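You operate a simulated robot arm through the tools that you are given. There is no shell and no other tool.

You are at the controls of a simulated robot arm. One attempt, no reset.

Task
Open the dial box with the letter card's letter and put the cream letters on the blue mat.

Only the result counts: the job must be done as asked and must still hold three seconds after the hand-in. Knocking over, shifting, dropping, spilling or breaking anything else fails it.

Robot
A 6-joint arm with a two-finger parallel gripper, fixed in place. Base frame: the origin is on the floor under the middle of its stand, x ahead of it, y to its left, z up; the work surface is at about z = 800. Lengths are in mm, angles in degrees, forces in N, time in s.
With the tool pointing down near the work surface it reaches from about 580 to 940 mm from the base axis. Its first joint turns from -149.0 to 149.0 degrees. Payload 3.43 kg.
The TCP is the grasp point between the finger pads, 34 mm short of the fingertips. In the tool frame z runs along the fingers and y along their closing line. Largest opening 128 mm; finger width 24, thickness 12; the body of the gripper, 48 by 130 mm, starts 96 mm behind the TCP.
Orientation is that of the tool frame in the base frame, as a unit quaternion [x, y, z, w]. With the fingers straight down and closing along the base's y, the tool's x points along the base's -x, its y along +y and its z along -z.

Tools
- The arm moves only by the tool jog_arm. Its argument "targets" is a list of rows, each a list of 3 entries, a list of its own where there are three numbers: the shift along the base's x, y, z in units of 50 mm (1.0 is 50 mm), then the turn, a rotation vector about the base's x, y, z in units of 8 degrees (1.0 is 8 degrees), then the gripper command, from -1 (shut) to 1 (fully open), values between in proportion. In form: [[[x, y, z], [rx, ry, rz], hand], ...]. A call has 1 to 20 rows; each row shifts and turns the commanded pose from where the row before left it. A call with a number of a shift or a turn outside -1 to 1 is refused whole. Rows are played at 5 a second. More than 50 mm and 8.6 degrees between two rows, or a gripper value outside its range, and nothing of the call is played. Where a pose cannot be reached the arm comes as near as it can. A force on the tool above 60 N (or 10 N above the force at the start of the call, whichever is more), or a blocked arm, ends the call early, and 0.2 s more pass. Each finger travels about 108 mm/s and halts on what it meets, pressing with about 31 N; the grip force reading is that of the motor and also rises with nothing between the fingers. The clock runs only during rows and for 0.2 s after the last one: add rows that do not move to give the fingers time. It gives the time, the measured TCP pose, the force on the tool (base axes), the opening and the grip force at its end, in the units of the frame above (readings bear some noise), with the torque about the TCP (base axes, N m) and any sound that the robot's microphone picked up, and new pictures: "pictures" is both (left out), scene, wrist or none.
- Cameras (640 x 400 px; columns grow to the right, rows downward): "scene" is fixed at [399.6, 651.5, 1591.6]; the picture's right is [-0.99, 0.12, 0.00], its down [0.05, 0.41, -0.91] and it looks along [-0.11, -0.91, -0.41] (base axes); focal length 348 px, centre (320, 200). "wrist" rides on the gripper at [76, -11, -160] in the tool frame; the picture's right is [0.15, 0.99, 0.00], its down [-0.88, 0.13, -0.46] and it looks along [-0.45, 0.07, 0.89] (tool axes); focal length 234 px, centre (320, 200). There is no depth. A picture from a camera that has moved, and an enlarged one, comes with that camera's place and axes in the base frame and with its lens.
- slide_trunk(by): slides the trunk up (or, below 0, down) by that many mm; the arm rides with it, the base frame stays. It gives what a move gives, with no picture.
- inspect(camera, box): a new picture of the part [left, top, right, bottom] of that camera's present view, enlarged. It takes no simulated time.
- job_done(): hands the job in; it is judged then, once.

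Places have to be worked out from the pictures, the camera data and where the tool is seen. Open the gripper and draw the arm clear of the work before you hand the job in, unless the task says otherwise.

The tools are called after "Request:" by a JSON object that holds its "api" and its "payload". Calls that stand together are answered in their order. jog_arm: Moves the arm, as the interface text tells. Its arguments: {"type":"object","properties":{"targets":{"type":"array","items":{"type":"array"}},"pictures":{"type":"string","enum":["both","scene","wrist","none"]}},"required":["targets"]} The other tools are called the same way: slide_trunk (by) moves the trunk up or down; inspect (camera, box) takes an enlarged picture of a part of a camera's view; job_done () hands the job in.

At the start:

```text
time_s: 0.0
eef_pos: [2.7, -821.8, 1265.6]
tool_rot: [0.0, 1.0, 0.001, 0.001]
contact_force: [-0.3, -0.3, -0.6]
ft_torque: [-0.02, 0.0, 0.01]
width: 128.1
grip_force: 0.0
trunk travel left (down, up): [-675.0, 35.0]
```

scene: 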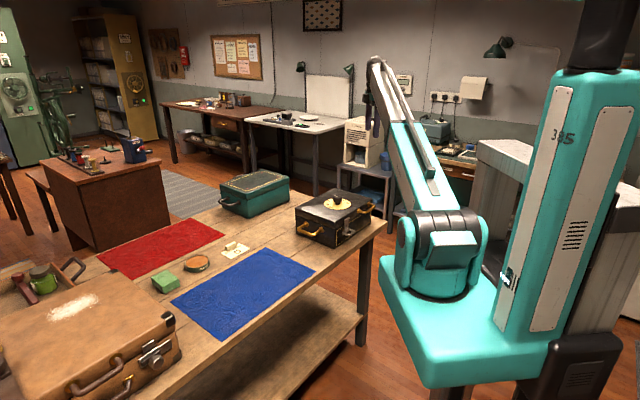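
wrist: 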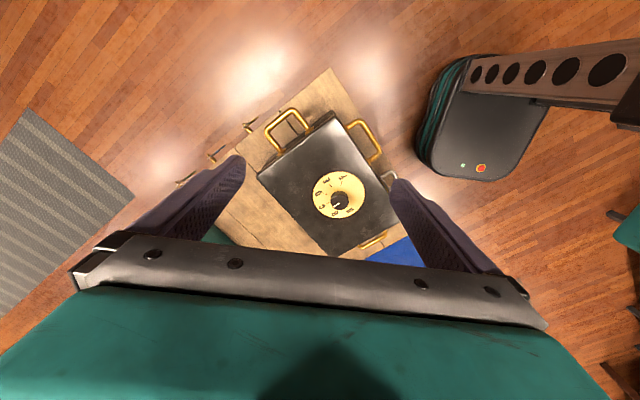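

I start by looking closely at the box with the dial, the letter card and the items on the bench before moving.

Request:
{"api": "inspect", "payload": {"camera": "scene", "box": [280, 170, 400, 260]}}

Request:
{"api": "inspect", "payload": {"camera": "wrist", "box": [230, 80, 430, 270]}}

Request:
{"api": "inspect", "payload": {"camera": "scene", "box": [140, 220, 260, 300]}}

Request:
{"api": "inspect", "payload": {"camera": "scene", "box": [0, 160, 320, 400]}}

```text
4.44 times, centred on (340, 215) of scene
camera zoom: at [399.6, 651.5, 1591.6], right [-0.99, 0.12, 0.0], down [0.05, 0.41, -0.91], along [-0.11, -0.91, -0.41], focal length 1546 px, centre (231, 133)
```

zoom: 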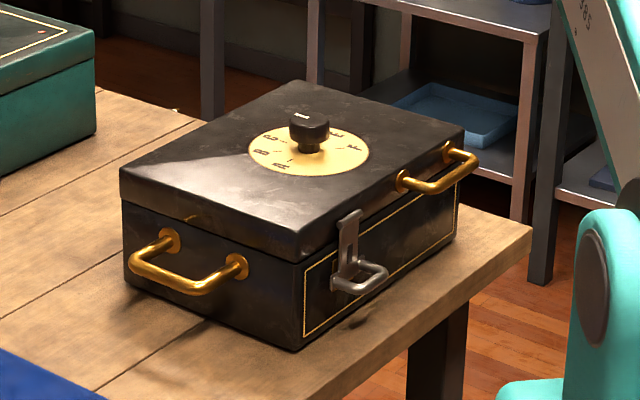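

```text
2.11 times, centred on (330, 175) of wrist
camera zoom: at [-73.5, -832.8, 1424.8], right [-0.15, 0.99, 0.0], down [0.88, 0.13, 0.46], along [0.45, 0.07, -0.89], focal length 493 px, centre (299, 253)
```

zoom: 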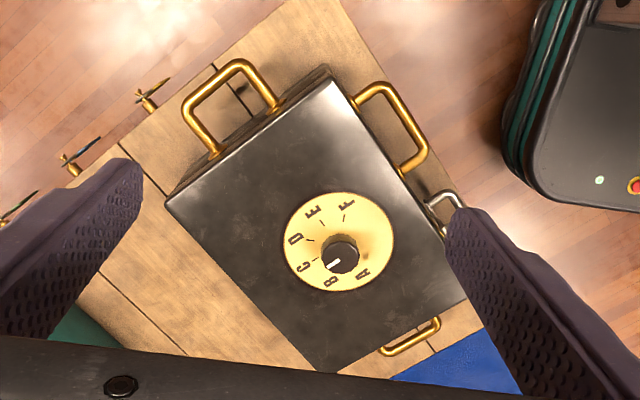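

```text
5.00 times, centred on (200, 260) of scene
camera zoom: at [399.6, 651.5, 1591.6], right [-0.99, 0.12, 0.0], down [0.05, 0.41, -0.91], along [-0.11, -0.91, -0.41], focal length 1739 px, centre (920, -100)
```

zoom: 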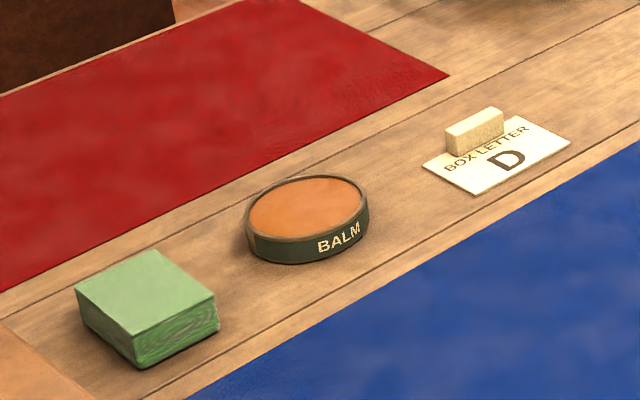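

```text
1.67 times, centred on (160, 280) of scene
camera zoom: at [399.6, 651.5, 1591.6], right [-0.99, 0.12, 0.0], down [0.05, 0.41, -0.91], along [-0.11, -0.91, -0.41], focal length 580 px, centre (587, 67)
```

zoom: 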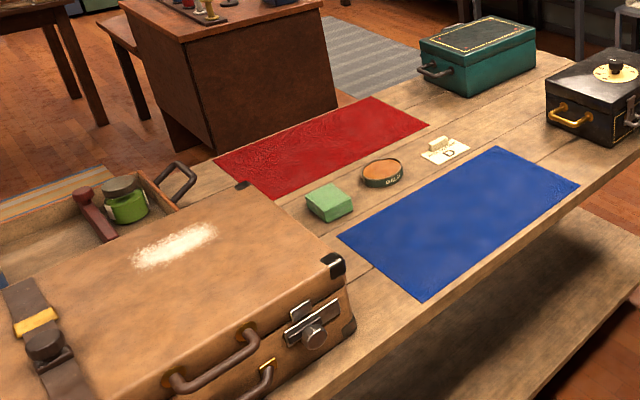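

The card reads "D" and the dial's marks run A–F. I zoom further on the knob, the hasp and the handles to understand how the box opens.

Request:
{"api": "inspect", "payload": {"camera": "scene", "box": [345, 215, 375, 240]}}

Request:
{"api": "inspect", "payload": {"camera": "scene", "box": [320, 190, 355, 212]}}

Request:
{"api": "inspect", "payload": {"camera": "wrist", "box": [305, 160, 385, 220]}}

Request:
{"api": "inspect", "payload": {"camera": "wrist", "box": [345, 110, 425, 190]}}

Request:
{"api": "inspect", "payload": {"camera": "scene", "box": [350, 195, 395, 225]}}

```text
16.00 times, centred on (360, 228) of scene
camera zoom: at [399.6, 651.5, 1591.6], right [-0.99, 0.12, 0.0], down [0.05, 0.41, -0.91], along [-0.11, -0.91, -0.41], focal length 5566 px, centre (-320, -240)
```

zoom: 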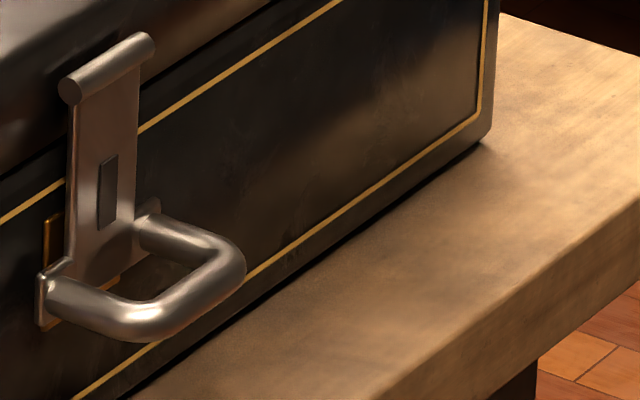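

```text
16.00 times, centred on (338, 201) of scene
camera zoom: at [399.6, 651.5, 1591.6], right [-0.99, 0.12, 0.0], down [0.05, 0.41, -0.91], along [-0.11, -0.91, -0.41], focal length 5566 px, centre (40, 184)
```

zoom: 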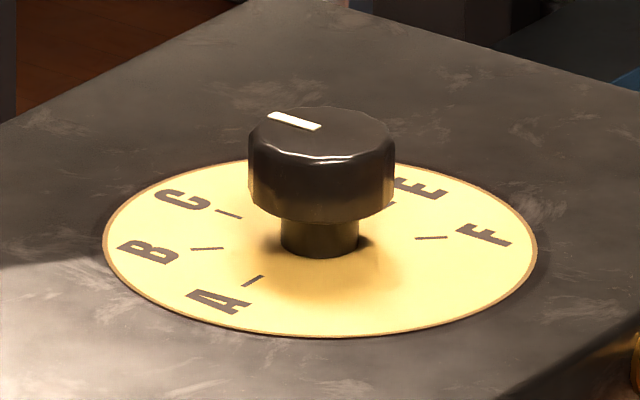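

```text
6.67 times, centred on (345, 190) of wrist
camera zoom: at [-73.5, -832.8, 1424.8], right [-0.15, 0.99, 0.0], down [0.88, 0.13, 0.46], along [0.45, 0.07, -0.89], focal length 1561 px, centre (153, 267)
```

zoom: 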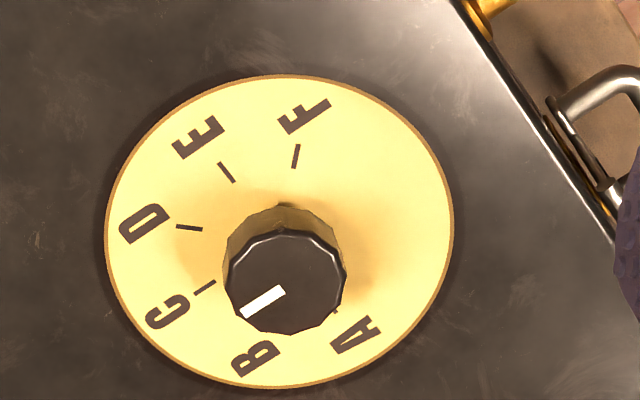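

```text
5.00 times, centred on (385, 150) of wrist
camera zoom: at [-73.5, -832.8, 1424.8], right [-0.15, 0.99, 0.0], down [0.88, 0.13, 0.46], along [0.45, 0.07, -0.89], focal length 1171 px, centre (-5, 450)
```

zoom: 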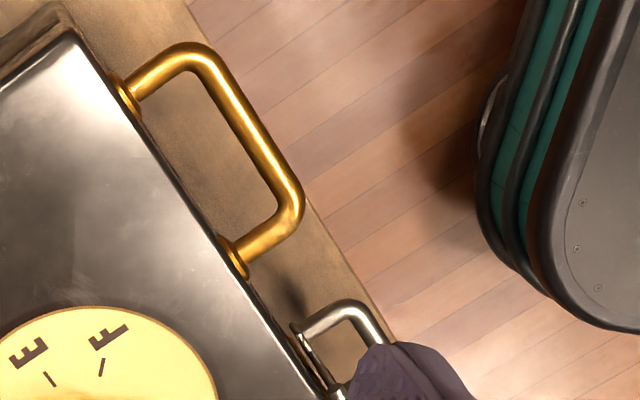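

```text
13.33 times, centred on (372, 210) of scene
camera zoom: at [399.6, 651.5, 1591.6], right [-0.99, 0.12, 0.0], down [0.05, 0.41, -0.91], along [-0.11, -0.91, -0.41], focal length 4638 px, centre (-380, 67)
```

zoom: 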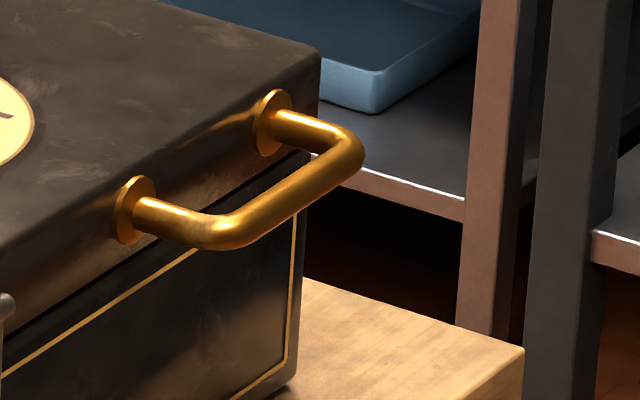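

The knob's white mark looks to lie between B/C/D. I move above the box for a closer, near top-down look at the dial and the latch.

Request:
{"api": "jog_arm", "payload": {"targets": [[[0.48, 0.35, -0.8], [0, 0, 0], 1], [[0.48, 0.35, -0.8], [0, 0, 0], 1], [[0.48, 0.35, -0.8], [0, 0, 0], 1], [[0.48, 0.35, -0.8], [0, 0, 0], 1], [[0, 0, 0], [0, 0, 0], 1]]}}

```text
time_s: 1.2
eef_pos: [95.8, -751.5, 1107.1]
tool_rot: [0.0, 1.0, 0.0, 0.0]
contact_force: [-0.4, -0.3, -0.4]
ft_torque: [0.0, -0.01, -0.02]
width: 127.9
grip_force: 0.1
trunk travel left (down, up): [-675.0, 35.0]
camera wrist: at [20.6, -762.3, 1266.9], right [-0.15, 0.99, 0.0], down [0.88, 0.13, 0.46], along [0.45, 0.07, -0.89], focal length 234 px, centre (320, 200)
```

scene: 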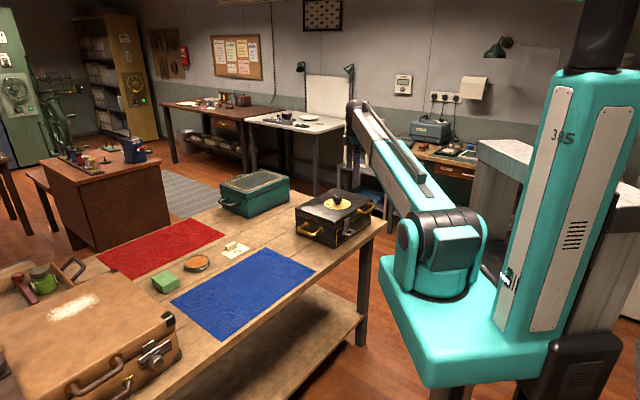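
wrist: 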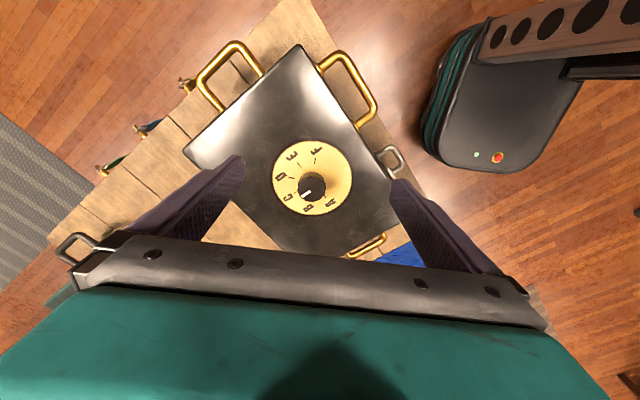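

Now nearer; I enlarge the dial and the latch in the wrist view.

Request:
{"api": "inspect", "payload": {"camera": "wrist", "box": [264, 132, 360, 222]}}

Request:
{"api": "inspect", "payload": {"camera": "wrist", "box": [170, 30, 440, 270]}}

Request:
{"api": "inspect", "payload": {"camera": "wrist", "box": [300, 30, 420, 190]}}

Request:
{"api": "inspect", "payload": {"camera": "scene", "box": [285, 175, 385, 255]}}

```text
4.44 times, centred on (312, 177) of wrist
camera zoom: at [20.6, -762.3, 1266.9], right [-0.15, 0.99, 0.0], down [0.88, 0.13, 0.46], along [0.45, 0.07, -0.89], focal length 1041 px, centre (356, 302)
```

zoom: 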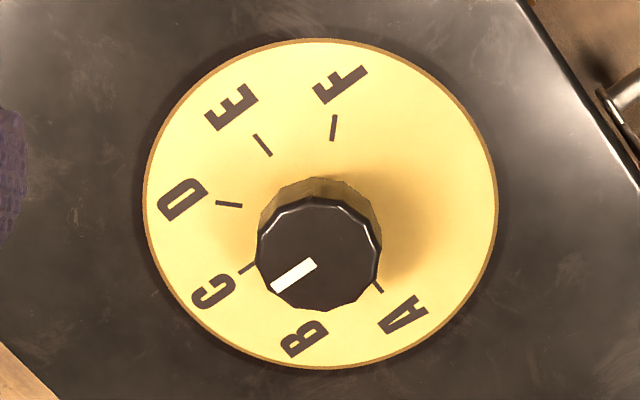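

```text
1.67 times, centred on (305, 150) of wrist
camera zoom: at [20.6, -762.3, 1266.9], right [-0.15, 0.99, 0.0], down [0.88, 0.13, 0.46], along [0.45, 0.07, -0.89], focal length 390 px, centre (345, 283)
```

zoom: 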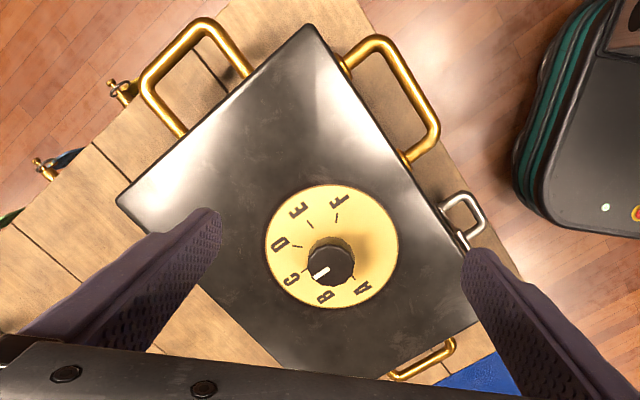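

```text
2.50 times, centred on (360, 110) of wrist
camera zoom: at [20.6, -762.3, 1266.9], right [-0.15, 0.99, 0.0], down [0.88, 0.13, 0.46], along [0.45, 0.07, -0.89], focal length 585 px, centre (220, 425)
```

zoom: 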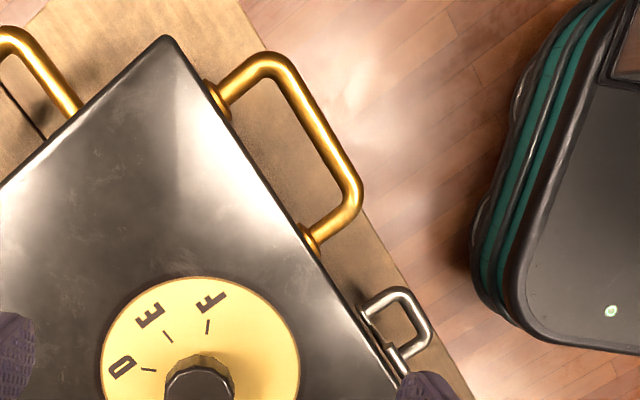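

```text
5.00 times, centred on (335, 215) of scene
camera zoom: at [399.6, 651.5, 1591.6], right [-0.99, 0.12, 0.0], down [0.05, 0.41, -0.91], along [-0.11, -0.91, -0.41], focal length 1739 px, centre (245, 125)
```

zoom: 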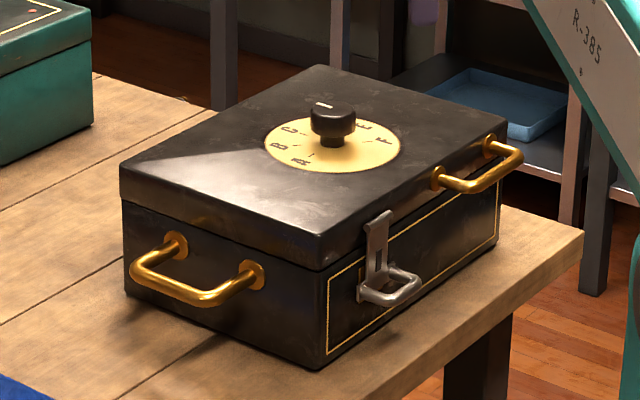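

From the two wrist views I fit the dial: centre about (157, -752), face at z≈936, knob top z≈970, ticks 45° apart with C at -45° and D at -90° (base frame), and the mark now on C. I move over the knob axis and check before gripping.

Request:
{"api": "jog_arm", "payload": {"targets": [[[0.61, -0.01, -0.5], [0, 0, 0], 0.5], [[0.61, -0.01, -0.5], [0, 0, 0], 0.2], [[0, 0, 0], [0, 0, 0], 0.2], [[0, 0, 0], [0, 0, 0], 0.2]]}}

```text
time_s: 2.2
eef_pos: [156.4, -752.9, 1057.1]
tool_rot: [-0.001, 1.0, 0.0, 0.0]
contact_force: [0.1, 0.5, 0.4]
ft_torque: [0.01, 0.0, -0.01]
width: 76.8
grip_force: 0.0
trunk travel left (down, up): [-675.0, 35.0]
camera wrist: at [81.3, -763.8, 1216.4], right [-0.15, 0.99, 0.0], down [0.88, 0.13, 0.46], along [0.45, 0.07, -0.89], focal length 234 px, centre (320, 200)
```

scene: 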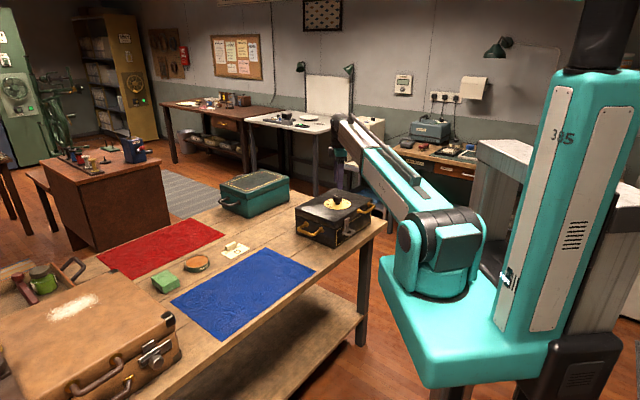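
wrist: 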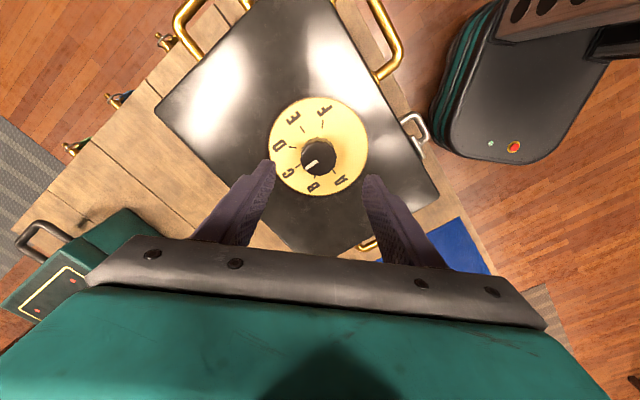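

The knob seems right under the TCP axis (predicted at pixel (319,158) for z=970). I zoom to check it.

Request:
{"api": "inspect", "payload": {"camera": "wrist", "box": [250, 90, 390, 205]}}

Request:
{"api": "inspect", "payload": {"camera": "scene", "box": [310, 140, 370, 220]}}

```text
3.48 times, centred on (320, 148) of wrist
camera zoom: at [81.3, -763.8, 1216.4], right [-0.15, 0.99, 0.0], down [0.88, 0.13, 0.46], along [0.45, 0.07, -0.89], focal length 814 px, centre (320, 383)
```

zoom: 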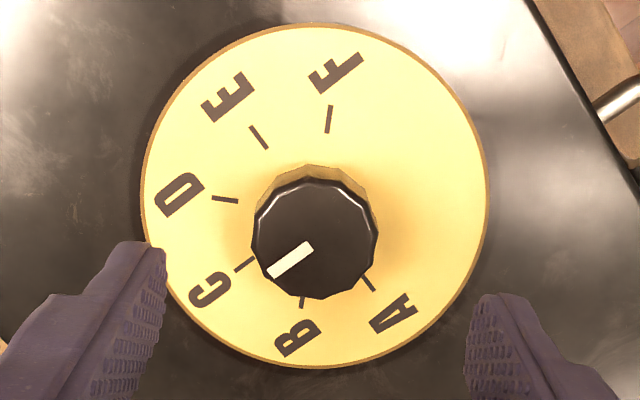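

```text
5.00 times, centred on (340, 180) of scene
camera zoom: at [399.6, 651.5, 1591.6], right [-0.99, 0.12, 0.0], down [0.05, 0.41, -0.91], along [-0.11, -0.91, -0.41], focal length 1739 px, centre (220, 300)
```

zoom: 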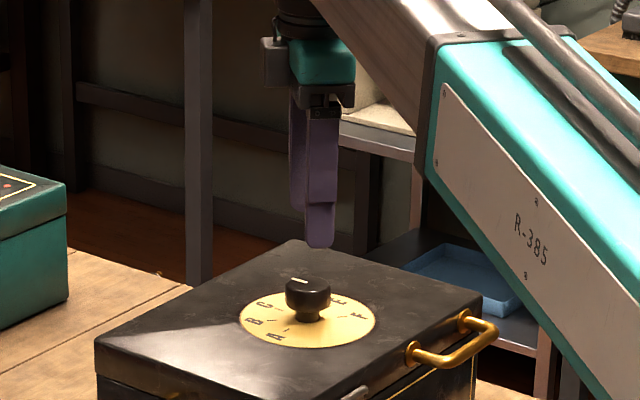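

Knob sits about 2 mm further in x and 1 mm in -y than the TCP axis; I correct, descend to z≈984 (tips ≈950, cap spans ≈952–971) and close.

Request:
{"api": "jog_arm", "payload": {"targets": [[[0.045, -0.015, -0.5], [0, 0, 0], 0.2], [[0, 0, -0.5], [0, 0, 0], 0.2], [[0, 0, -0.46], [0, 0, 0], 0.2], [[0, 0, 0], [0, 0, 0], 0.2]]}}

```text
time_s: 3.2
eef_pos: [158.2, -753.7, 983.7]
tool_rot: [0.0, 1.0, 0.0, 0.0]
contact_force: [0.3, -0.7, 0.7]
ft_torque: [0.0, -0.01, -0.03]
width: 76.6
grip_force: 0.0
trunk travel left (down, up): [-675.0, 35.0]
camera wrist: at [82.9, -764.3, 1143.0], right [-0.15, 0.99, 0.0], down [0.88, 0.13, 0.46], along [0.45, 0.07, -0.89], focal length 234 px, centre (320, 200)
```

scene: 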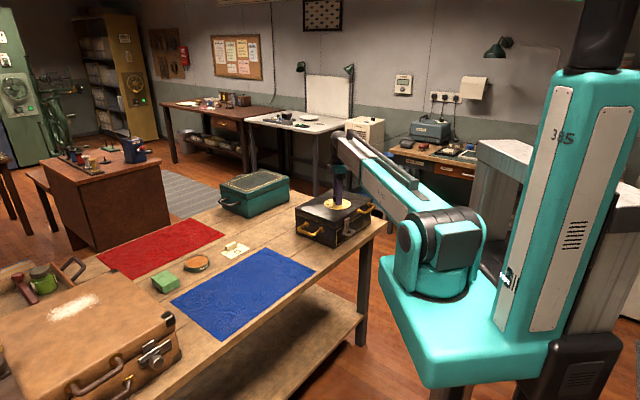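
wrist: 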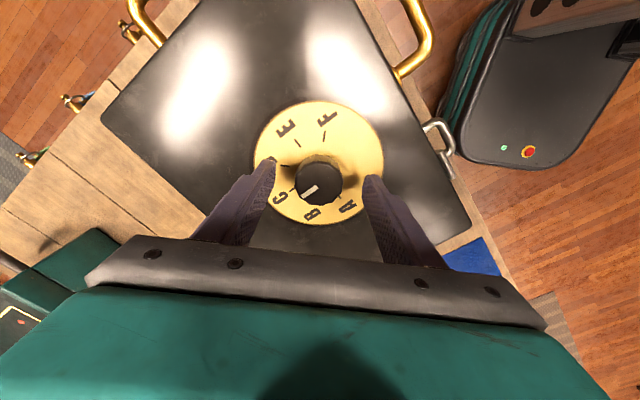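

Request:
{"api": "inspect", "payload": {"camera": "wrist", "box": [240, 90, 400, 240]}}

Request:
{"api": "inspect", "payload": {"camera": "scene", "box": [315, 165, 360, 220]}}

```text
2.67 times, centred on (320, 165) of wrist
camera zoom: at [82.9, -764.3, 1143.0], right [-0.15, 0.99, 0.0], down [0.88, 0.13, 0.46], along [0.45, 0.07, -0.89], focal length 624 px, centre (320, 293)
```

zoom: 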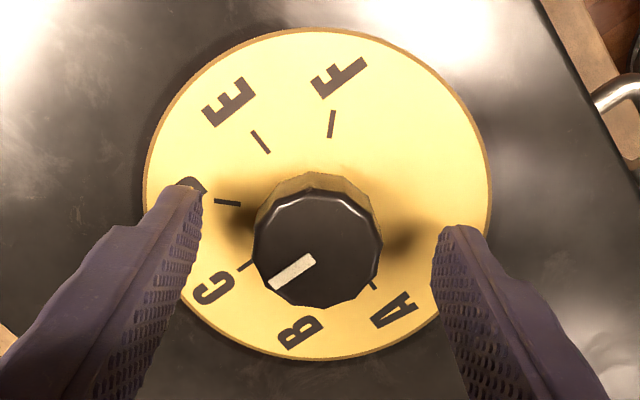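

```text
7.27 times, centred on (338, 192) of scene
camera zoom: at [399.6, 651.5, 1591.6], right [-0.99, 0.12, 0.0], down [0.05, 0.41, -0.91], along [-0.11, -0.91, -0.41], focal length 2530 px, centre (193, 254)
```

zoom: 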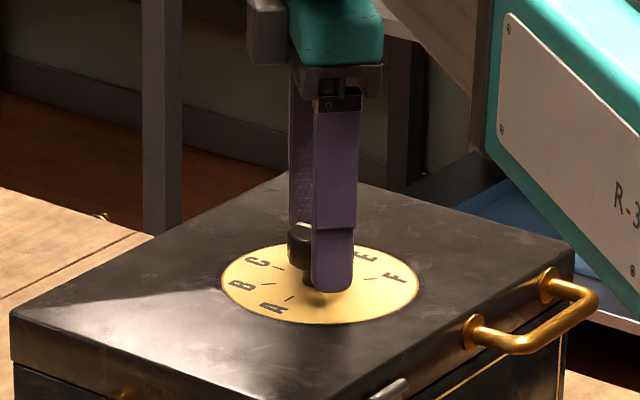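

The knob lies between the pads within a few mm. I close the gripper on it.

Request:
{"api": "jog_arm", "payload": {"targets": [[[0, 0, 0], [0, 0, 0], -0.2], [[0, 0, 0], [0, 0, 0], -0.6], [[0, 0, 0], [0, 0, 0], -1], [[0, 0, 0], [0, 0, 0], -1]]}}

```text
time_s: 4.2
eef_pos: [159.5, -754.3, 982.8]
tool_rot: [-0.001, 1.0, -0.001, 0.0]
contact_force: [0.9, -7.5, 3.4]
ft_torque: [-0.38, -0.07, 0.02]
width: 39.0
grip_force: 30.8
trunk travel left (down, up): [-675.0, 35.0]
camera wrist: at [82.8, -765.1, 1143.2], right [-0.15, 0.99, 0.0], down [0.88, 0.13, 0.46], along [0.45, 0.07, -0.89], focal length 234 px, centre (320, 200)
```

scene: 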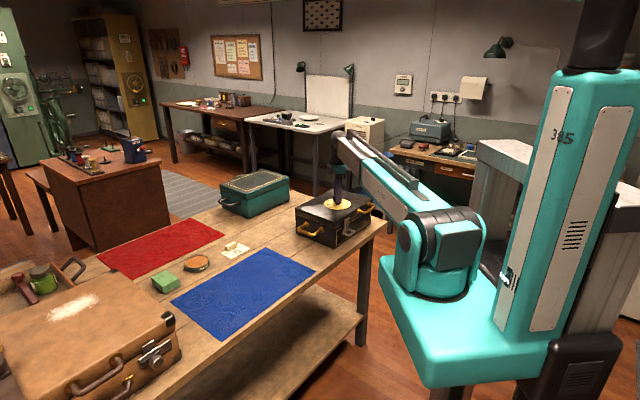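
wrist: 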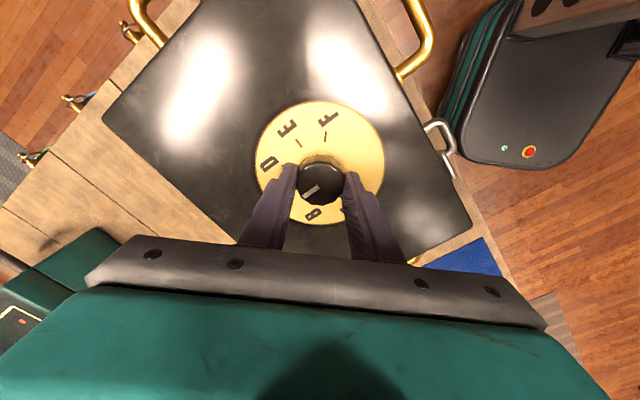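

Gripped at 39 mm. I now turn clockwise seen from above (−z) by 45° total, C → D, in steps.

Request:
{"api": "jog_arm", "payload": {"targets": [[[0, -0.02, 0], [0, 0, -0.9], -1], [[0, 0, 0], [0, 0, -0.9], -1], [[0, 0, 0], [0, 0, -0.9], -1], [[0, 0, 0], [0, 0, 0], -1]], "pictures": "wrist"}}

```text
time_s: 5.2
eef_pos: [158.5, -755.0, 983.5]
tool_rot: [0.189, 0.982, 0.0, 0.0]
contact_force: [-10.2, -5.7, 6.8]
ft_torque: [-0.18, 0.18, -0.01]
width: 38.9
grip_force: 31.0
trunk travel left (down, up): [-675.0, 35.0]
camera wrist: at [84.3, -736.6, 1143.2], right [0.23, 0.97, 0.0], down [0.87, -0.2, 0.46], along [0.44, -0.11, -0.89], focal length 234 px, centre (320, 200)
```

wrist: 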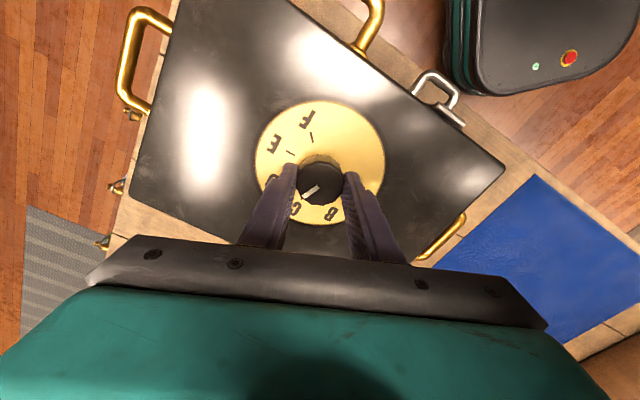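

The knob's mark follows the fingers (21.7° so far). I turn the remaining 23.4°.

Request:
{"api": "jog_arm", "payload": {"targets": [[[-0.02, -0.01, 0], [0, 0, -0.975], -1], [[0, 0, 0], [0, 0, -0.975], -1], [[0, 0, 0], [0, 0, -0.975], -1], [[0, 0, 0], [0, 0, 0], -1], [[0, 0, 0], [0, 0, 0], -1]], "pictures": "wrist"}}

Request:
{"api": "inspect", "payload": {"camera": "wrist", "box": [240, 90, 400, 240]}}

```text
time_s: 6.4
eef_pos: [158.2, -754.9, 983.1]
tool_rot: [0.384, 0.924, -0.001, 0.0]
contact_force: [-13.8, -1.5, 11.9]
ft_torque: [0.28, 0.73, 0.02]
width: 39.0
grip_force: 31.0
trunk travel left (down, up): [-675.0, 35.0]
camera wrist: at [97.3, -708.6, 1143.1], right [0.6, 0.8, 0.0], down [0.71, -0.53, 0.46], along [0.36, -0.27, -0.89], focal length 234 px, centre (320, 200)
```

wrist: 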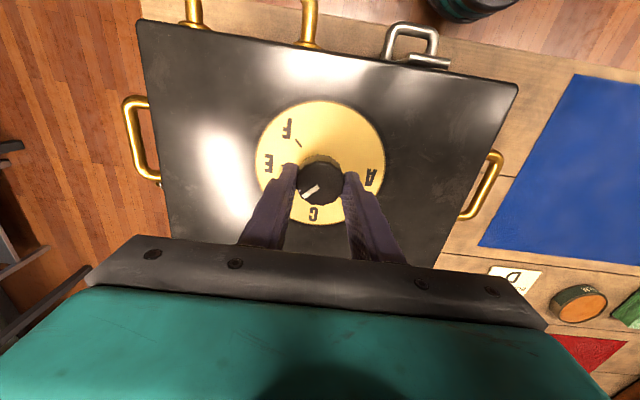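

```text
2.67 times, centred on (320, 165) of wrist
camera zoom: at [97.3, -708.6, 1143.1], right [0.6, 0.8, 0.0], down [0.71, -0.53, 0.46], along [0.36, -0.27, -0.89], focal length 624 px, centre (320, 293)
```

zoom: 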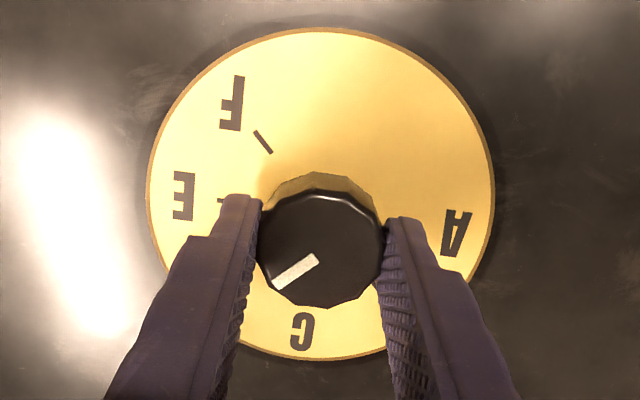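

The mark now lies where D should be. I release, rise a little, and verify the mark against the D tick.

Request:
{"api": "jog_arm", "payload": {"targets": [[[0, 0, 0], [0, 0, 0], -0.4], [[0, 0, 0], [0, 0, 0], 0.2], [[0, 0, 0.1], [0, 0, 0], 0.2], [[0, 0, 0.9], [0, 0, 0], 0.2], [[0, 0, 0.9], [0, 0, 0], 0.2], [[0, 0, 0], [0, 0, 0], 0.2]], "pictures": "wrist"}}

Request:
{"api": "inspect", "payload": {"camera": "wrist", "box": [250, 90, 390, 205]}}

Request:
{"api": "inspect", "payload": {"camera": "scene", "box": [285, 175, 385, 255]}}

```text
time_s: 7.8
eef_pos: [161.0, -755.0, 1076.2]
tool_rot: [0.382, 0.924, 0.0, 0.0]
contact_force: [1.5, 0.4, 0.4]
ft_torque: [-0.01, 0.01, -0.02]
width: 76.8
grip_force: 0.1
trunk travel left (down, up): [-675.0, 35.0]
camera wrist: at [99.6, -708.7, 1236.4], right [0.6, 0.8, 0.0], down [0.71, -0.53, 0.46], along [0.37, -0.27, -0.89], focal length 234 px, centre (320, 200)
```

wrist: 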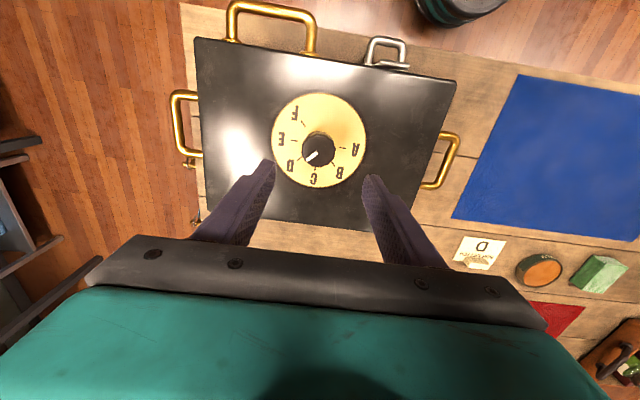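

```text
3.48 times, centred on (320, 148) of wrist
camera zoom: at [99.6, -708.7, 1236.4], right [0.6, 0.8, 0.0], down [0.71, -0.53, 0.46], along [0.37, -0.27, -0.89], focal length 814 px, centre (320, 383)
```

zoom: 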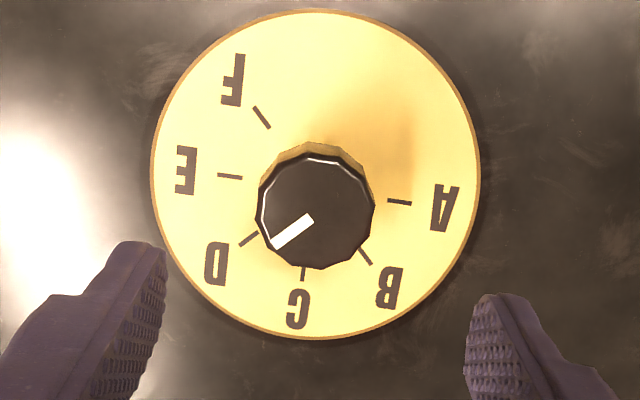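

```text
5.00 times, centred on (335, 215) of scene
camera zoom: at [399.6, 651.5, 1591.6], right [-0.99, 0.12, 0.0], down [0.05, 0.41, -0.91], along [-0.11, -0.91, -0.41], focal length 1739 px, centre (245, 125)
```

zoom: 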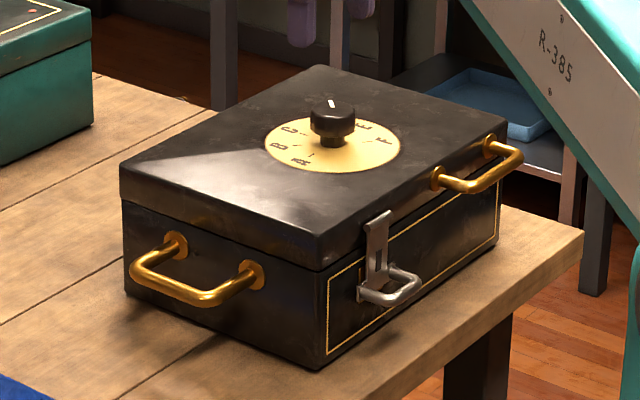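

The mark sits on the D tick (within ~2°). Now I need the latch and lid handle geometry, so I enlarge the box front from this view.

Request:
{"api": "inspect", "payload": {"camera": "wrist", "box": [160, 0, 480, 240]}}

Request:
{"api": "inspect", "payload": {"camera": "wrist", "box": [350, 20, 430, 80]}}

Request:
{"api": "inspect", "payload": {"camera": "scene", "box": [350, 212, 374, 240]}}

```text
1.67 times, centred on (320, 120) of wrist
camera zoom: at [99.6, -708.7, 1236.4], right [0.6, 0.8, 0.0], down [0.71, -0.53, 0.46], along [0.37, -0.27, -0.89], focal length 390 px, centre (320, 333)
```

zoom: 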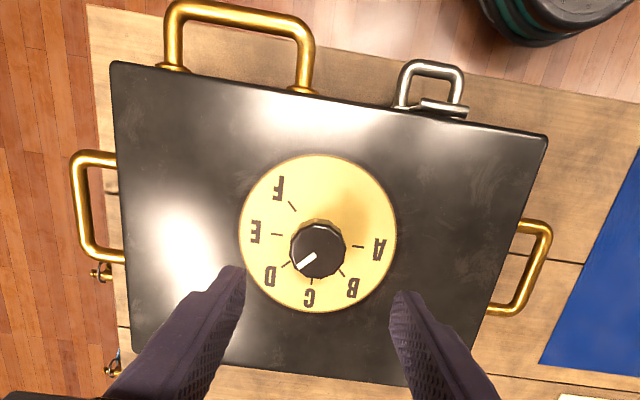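

```text
6.67 times, centred on (390, 50) of wrist
camera zoom: at [99.6, -708.7, 1236.4], right [0.6, 0.8, 0.0], down [0.71, -0.53, 0.46], along [0.37, -0.27, -0.89], focal length 1561 px, centre (-147, 1200)
```

zoom: 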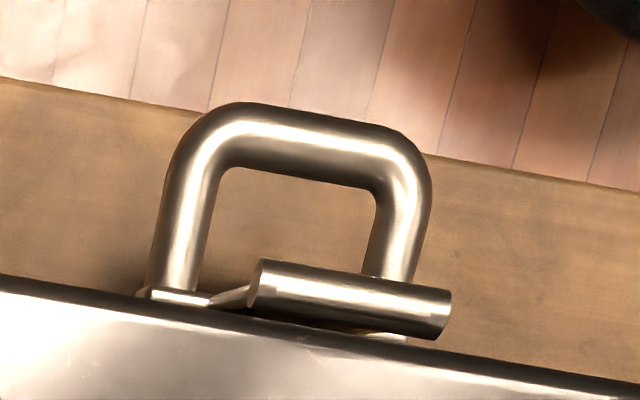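

```text
14.29 times, centred on (362, 226) of scene
camera zoom: at [399.6, 651.5, 1591.6], right [-0.99, 0.12, 0.0], down [0.05, 0.41, -0.91], along [-0.11, -0.91, -0.41], focal length 4970 px, centre (-280, -171)
```

zoom: 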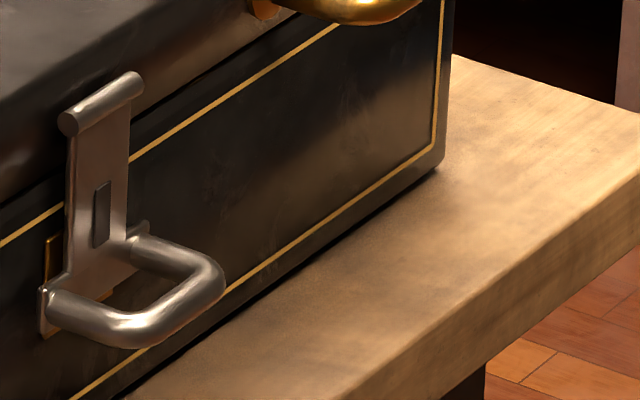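

The front edge of the box runs at 45° (u=(0.71,0.71)), front normal n=(-0.71,0.71); the hasp hinges on a roller at about z 920 with its loop bar at about (120,-610,861). I turn the tool so it closes along n and move above the loop for a closer view.

Request:
{"api": "jog_arm", "payload": {"targets": [[[-0.068, 0.242, -0.06], [0, 0, 0.9375], 0.2], [[-0.068, 0.242, -0.06], [0, 0, 0.9375], 0.2], [[-0.068, 0.242, -0.06], [0, 0, 0.9375], 0.2], [[-0.068, 0.242, -0.06], [0, 0, 0.9375], 0.2], [[-0.068, 0.242, -0.06], [0, 0, 0.9375], 0.2], [[-0.068, 0.242, -0.06], [0, 0, 0.9375], 0.2], [[-0.068, 0.242, -0.06], [0, 0, 0.9375], 0.2], [[-0.068, 0.242, -0.06], [0, 0, 0.9375], 0.2], [[-0.068, 0.242, -0.06], [0, 0, 0.9375], 0.0], [[-0.068, 0.242, -0.06], [0, 0, 0.9375], -0.2], [[-0.068, 0.242, -0.06], [0, 0, 0.9375], -0.4], [[-0.068, 0.242, -0.06], [0, 0, 0.9375], -0.4], [[0, 0, 0], [0, 0, 0], -0.4]]}}

```text
time_s: 10.6
eef_pos: [118.9, -609.8, 1041.9]
tool_rot: [-0.383, 0.924, 0.0, -0.001]
contact_force: [0.3, 0.0, 0.3]
ft_torque: [-0.01, -0.01, -0.03]
width: 38.4
grip_force: 0.2
trunk travel left (down, up): [-675.0, 35.0]
camera wrist: at [74.3, -671.9, 1200.7], right [-0.8, 0.59, 0.0], down [0.53, 0.72, 0.46], along [0.27, 0.37, -0.89], focal length 234 px, centre (320, 200)
```

scene: 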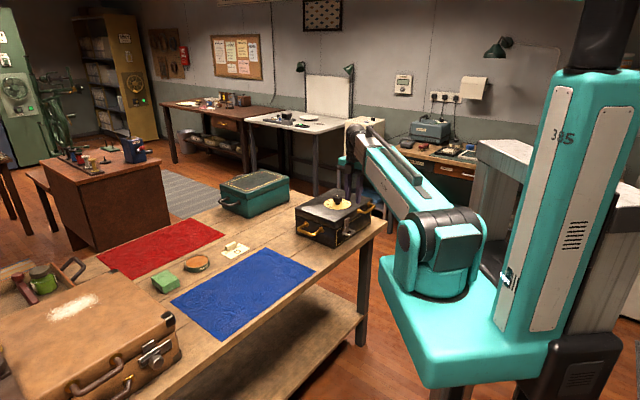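
wrist: 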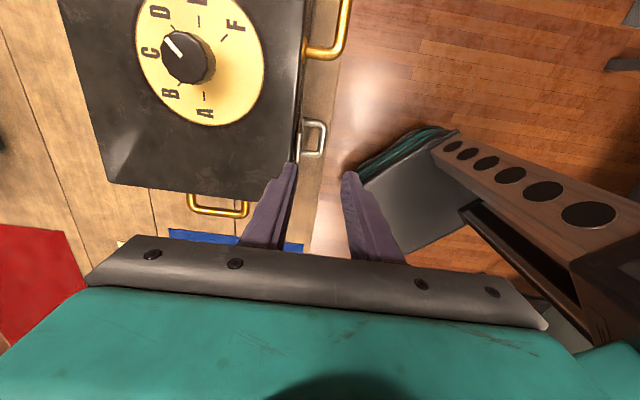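

I enlarge the loop region in the wrist view to fix its place relative to the fingers.

Request:
{"api": "inspect", "payload": {"camera": "wrist", "box": [270, 100, 370, 190]}}

Request:
{"api": "inspect", "payload": {"camera": "scene", "box": [325, 150, 395, 245]}}

Request:
{"api": "inspect", "payload": {"camera": "wrist", "box": [60, 0, 380, 240]}}

```text
4.44 times, centred on (320, 145) of wrist
camera zoom: at [74.3, -671.9, 1200.7], right [-0.8, 0.59, 0.0], down [0.53, 0.72, 0.46], along [0.27, 0.37, -0.89], focal length 1041 px, centre (320, 444)
```

zoom: 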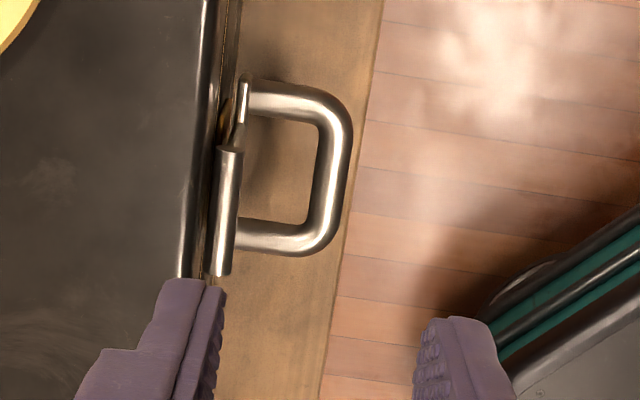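

```text
4.21 times, centred on (360, 198) of scene
camera zoom: at [399.6, 651.5, 1591.6], right [-0.99, 0.12, 0.0], down [0.05, 0.41, -0.91], along [-0.11, -0.91, -0.41], focal length 1465 px, centre (152, 210)
```

zoom: 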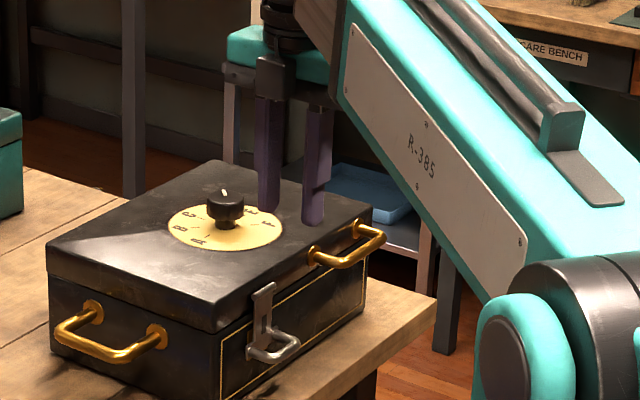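

```text
1.67 times, centred on (220, 120) of wrist
camera zoom: at [74.3, -671.9, 1200.7], right [-0.8, 0.59, 0.0], down [0.53, 0.72, 0.46], along [0.27, 0.37, -0.89], focal length 390 px, centre (487, 333)
```

zoom: 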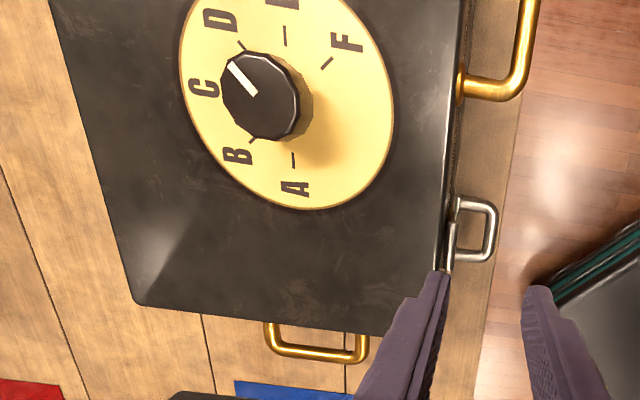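

Loop bar is at about u=-347, n=-512 (z≈861), roller front face n≈-537: a 20 mm slot for the 12 mm finger. I shift 14 mm outward along n so the inner finger lines up with the slot and lower part way to check.

Request:
{"api": "jog_arm", "payload": {"targets": [[[-0.188, 0.192, 0], [0, 0, 0], -0.4], [[0, 0, -0.9], [0, 0, 0], -0.4], [[0, 0, -0.8], [0, 0, 0], -0.4], [[0, 0, 0], [0, 0, 0], -0.4]], "pictures": "wrist"}}

Request:
{"api": "inspect", "payload": {"camera": "wrist", "box": [260, 110, 380, 210]}}

Request:
{"api": "inspect", "payload": {"camera": "scene", "box": [335, 190, 385, 245]}}

```text
time_s: 11.6
eef_pos: [111.8, -600.9, 955.5]
tool_rot: [-0.383, 0.924, 0.0, 0.0]
contact_force: [0.2, -0.8, -0.1]
ft_torque: [0.02, 0.0, 0.03]
width: 38.5
grip_force: 0.2
trunk travel left (down, up): [-675.0, 35.0]
camera wrist: at [65.9, -662.8, 1116.2], right [-0.8, 0.6, 0.0], down [0.53, 0.72, 0.46], along [0.27, 0.37, -0.89], focal length 234 px, centre (320, 200)
```

wrist: 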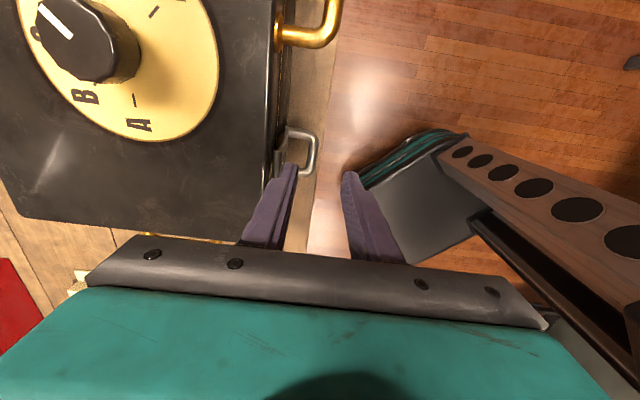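

```text
4.00 times, centred on (320, 160) of wrist
camera zoom: at [65.9, -662.8, 1116.2], right [-0.8, 0.6, 0.0], down [0.53, 0.72, 0.46], along [0.27, 0.37, -0.89], focal length 937 px, centre (320, 360)
```

zoom: 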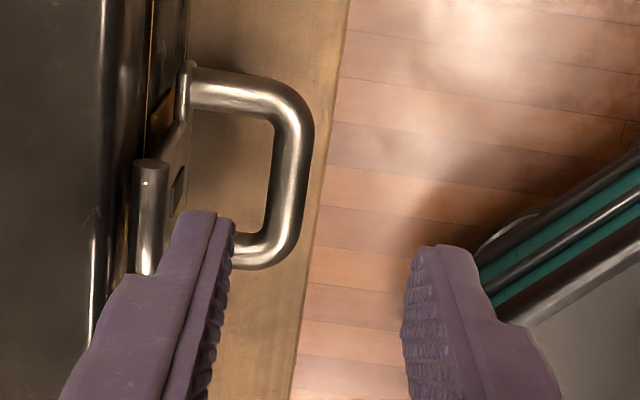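

```text
7.27 times, centred on (360, 218) of scene
camera zoom: at [399.6, 651.5, 1591.6], right [-0.99, 0.12, 0.0], down [0.05, 0.41, -0.91], along [-0.11, -0.91, -0.41], focal length 2530 px, centre (29, 73)
```

zoom: 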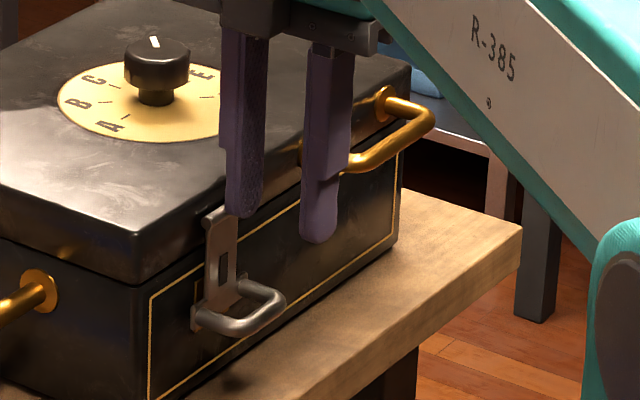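

The fingertip (n≈-535…-524) lines up with the slot between roller (-538) and bar (-518); I nudge 1.6 mm outward and lower slowly so the tips end ~14 mm below the bar.

Request:
{"api": "jog_arm", "payload": {"targets": [[[-0.023, 0.023, -0.2], [0, 0, 0], -0.4], [[0, 0, -0.3], [0, 0, 0], -0.4], [[0, 0, -0.3], [0, 0, 0], -0.4], [[0, 0, -0.3], [0, 0, 0], -0.4], [[0, 0, -0.3], [0, 0, 0], -0.4], [[0, 0, -0.1], [0, 0, 0], -0.4]], "pictures": "wrist"}}

Request:
{"api": "inspect", "payload": {"camera": "wrist", "box": [260, 110, 380, 210]}}

Request:
{"api": "inspect", "payload": {"camera": "scene", "box": [335, 190, 385, 245]}}

```text
time_s: 13.0
eef_pos: [110.3, -599.6, 881.5]
tool_rot: [-0.382, 0.924, 0.001, 0.001]
contact_force: [0.2, 0.3, -0.2]
ft_torque: [0.01, 0.02, 0.02]
width: 38.4
grip_force: 0.1
trunk travel left (down, up): [-675.0, 35.0]
camera wrist: at [64.1, -661.2, 1041.2], right [-0.8, 0.6, 0.0], down [0.53, 0.71, 0.46], along [0.27, 0.37, -0.89], focal length 234 px, centre (320, 200)
```

wrist: 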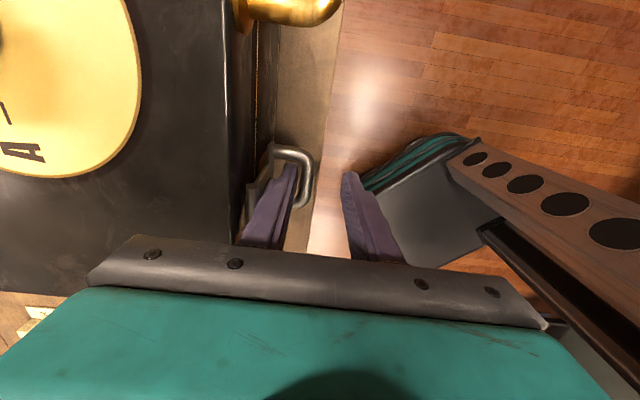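

```text
4.00 times, centred on (320, 160) of wrist
camera zoom: at [64.1, -661.2, 1041.2], right [-0.8, 0.6, 0.0], down [0.53, 0.71, 0.46], along [0.27, 0.37, -0.89], focal length 937 px, centre (320, 360)
```

zoom: 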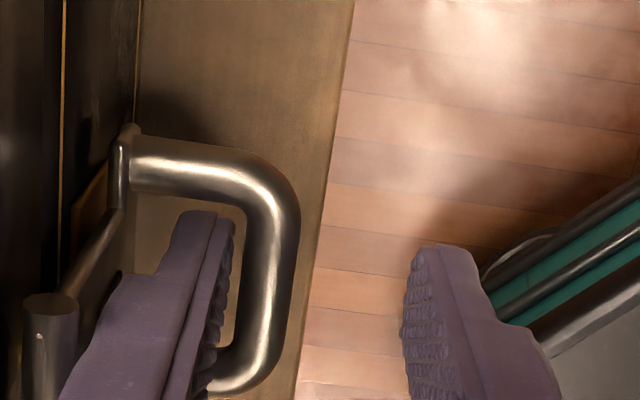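

```text
7.27 times, centred on (360, 218) of scene
camera zoom: at [399.6, 651.5, 1591.6], right [-0.99, 0.12, 0.0], down [0.05, 0.41, -0.91], along [-0.11, -0.91, -0.41], focal length 2530 px, centre (29, 73)
```

zoom: 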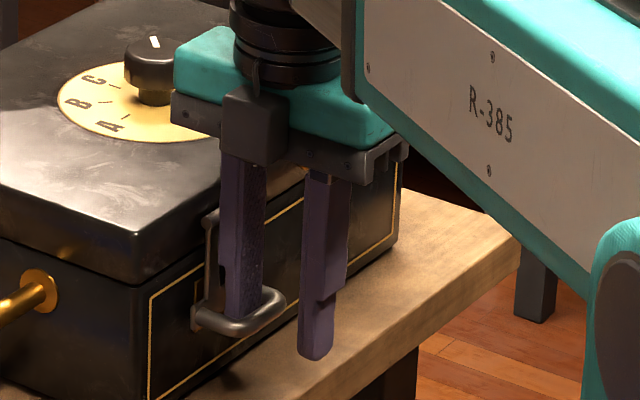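

The inner finger sits inside the loop. I narrow the opening while shifting inward to centre on the bar, then close on it.

Request:
{"api": "jog_arm", "payload": {"targets": [[[0.03, -0.03, 0], [0, 0, 0], -0.5], [[0.05, -0.05, 0], [0, 0, 0], -0.6], [[0.03, -0.03, 0], [0, 0, 0], -0.65], [[0, 0, 0], [0, 0, 0], -0.8], [[0, 0, 0], [0, 0, 0], -1], [[0, 0, 0], [0, 0, 0], -1]], "pictures": "wrist"}}

Request:
{"api": "inspect", "payload": {"camera": "wrist", "box": [260, 110, 380, 210]}}

Request:
{"api": "inspect", "payload": {"camera": "scene", "box": [335, 190, 385, 245]}}

```text
time_s: 14.4
eef_pos: [114.8, -604.7, 881.8]
tool_rot: [-0.384, 0.923, 0.0, -0.001]
contact_force: [0.9, -1.1, 0.5]
ft_torque: [0.01, -0.03, 0.62]
width: 10.8
grip_force: 30.9
trunk travel left (down, up): [-675.0, 35.0]
camera wrist: at [69.7, -666.1, 1041.0], right [-0.8, 0.6, 0.0], down [0.53, 0.72, 0.46], along [0.27, 0.37, -0.89], focal length 234 px, centre (320, 200)
```

wrist: 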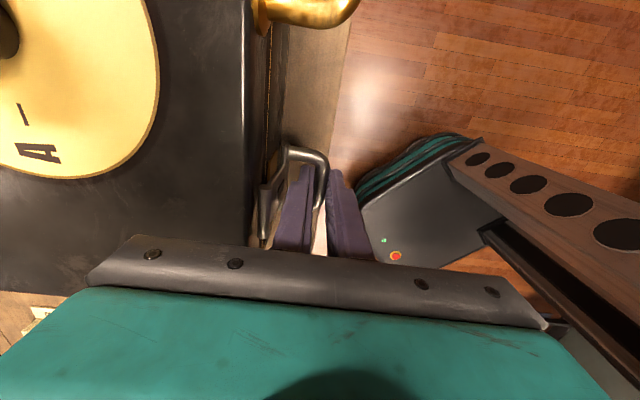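

```text
4.00 times, centred on (320, 160) of wrist
camera zoom: at [69.7, -666.1, 1041.0], right [-0.8, 0.6, 0.0], down [0.53, 0.72, 0.46], along [0.27, 0.37, -0.89], focal length 937 px, centre (320, 360)
```

zoom: 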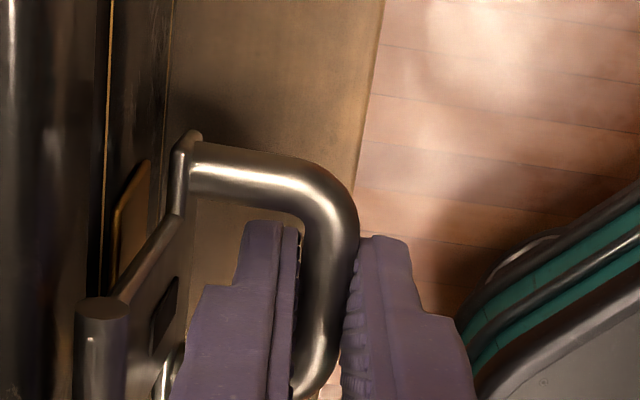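

```text
7.27 times, centred on (360, 218) of scene
camera zoom: at [399.6, 651.5, 1591.6], right [-0.99, 0.12, 0.0], down [0.05, 0.41, -0.91], along [-0.11, -0.91, -0.41], focal length 2530 px, centre (29, 73)
```

zoom: 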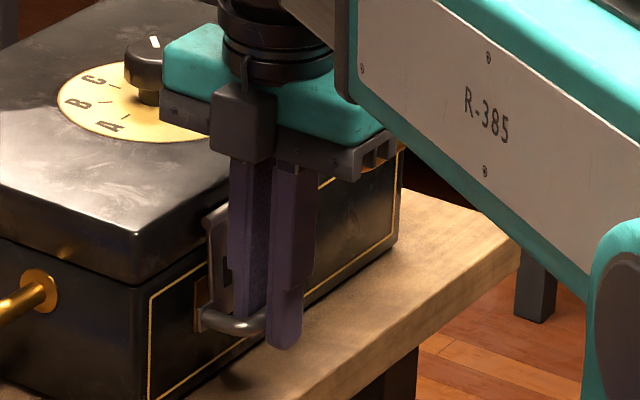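

The bar is gripped (10.8 mm) and the hasp has already swung a few mm freely. I follow its arc about the roller (n≈-541, z≈920, radius ≈65) outward and up in small steps, watching force.

Request:
{"api": "jog_arm", "payload": {"targets": [[[-0.139, 0.139, 0.136], [0, 0, 0], -1], [[-0.115, 0.115, 0.162], [0, 0, 0], -1], [[-0.092, 0.092, 0.186], [0, 0, 0], -1], [[0, 0, 0], [0, 0, 0], -1]], "pictures": "wrist"}}

Request:
{"api": "inspect", "payload": {"camera": "scene", "box": [335, 190, 385, 245]}}

```text
time_s: 15.4
eef_pos: [97.0, -589.0, 905.6]
tool_rot: [-0.384, 0.924, 0.0, 0.0]
contact_force: [5.0, -2.3, 0.6]
ft_torque: [0.26, -0.37, 0.75]
width: 10.5
grip_force: 30.9
trunk travel left (down, up): [-675.0, 35.0]
camera wrist: at [52.6, -649.8, 1065.0], right [-0.8, 0.6, 0.0], down [0.53, 0.72, 0.46], along [0.27, 0.37, -0.89], focal length 234 px, centre (320, 200)
```

wrist: 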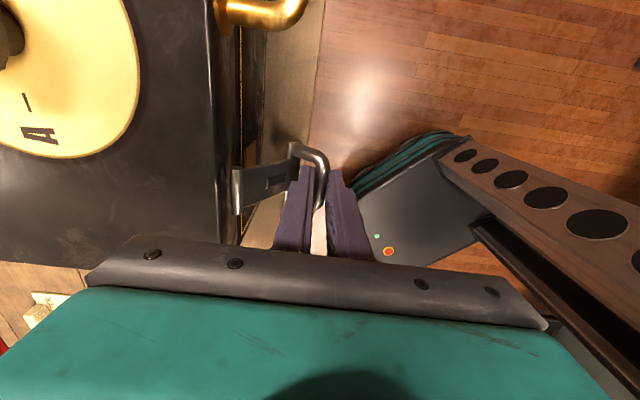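

```text
7.27 times, centred on (360, 218) of scene
camera zoom: at [399.6, 651.5, 1591.6], right [-0.99, 0.12, 0.0], down [0.05, 0.41, -0.91], along [-0.11, -0.91, -0.41], focal length 2530 px, centre (29, 73)
```

zoom: 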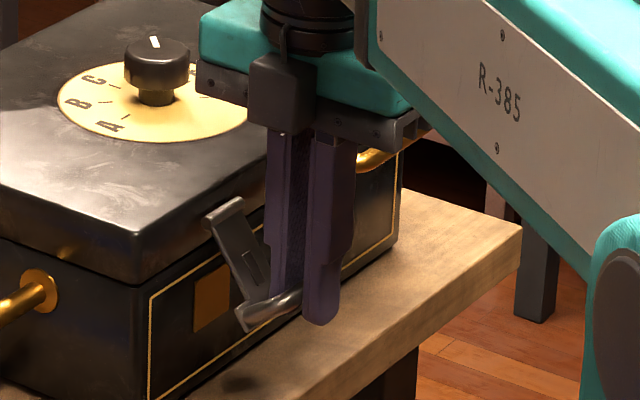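

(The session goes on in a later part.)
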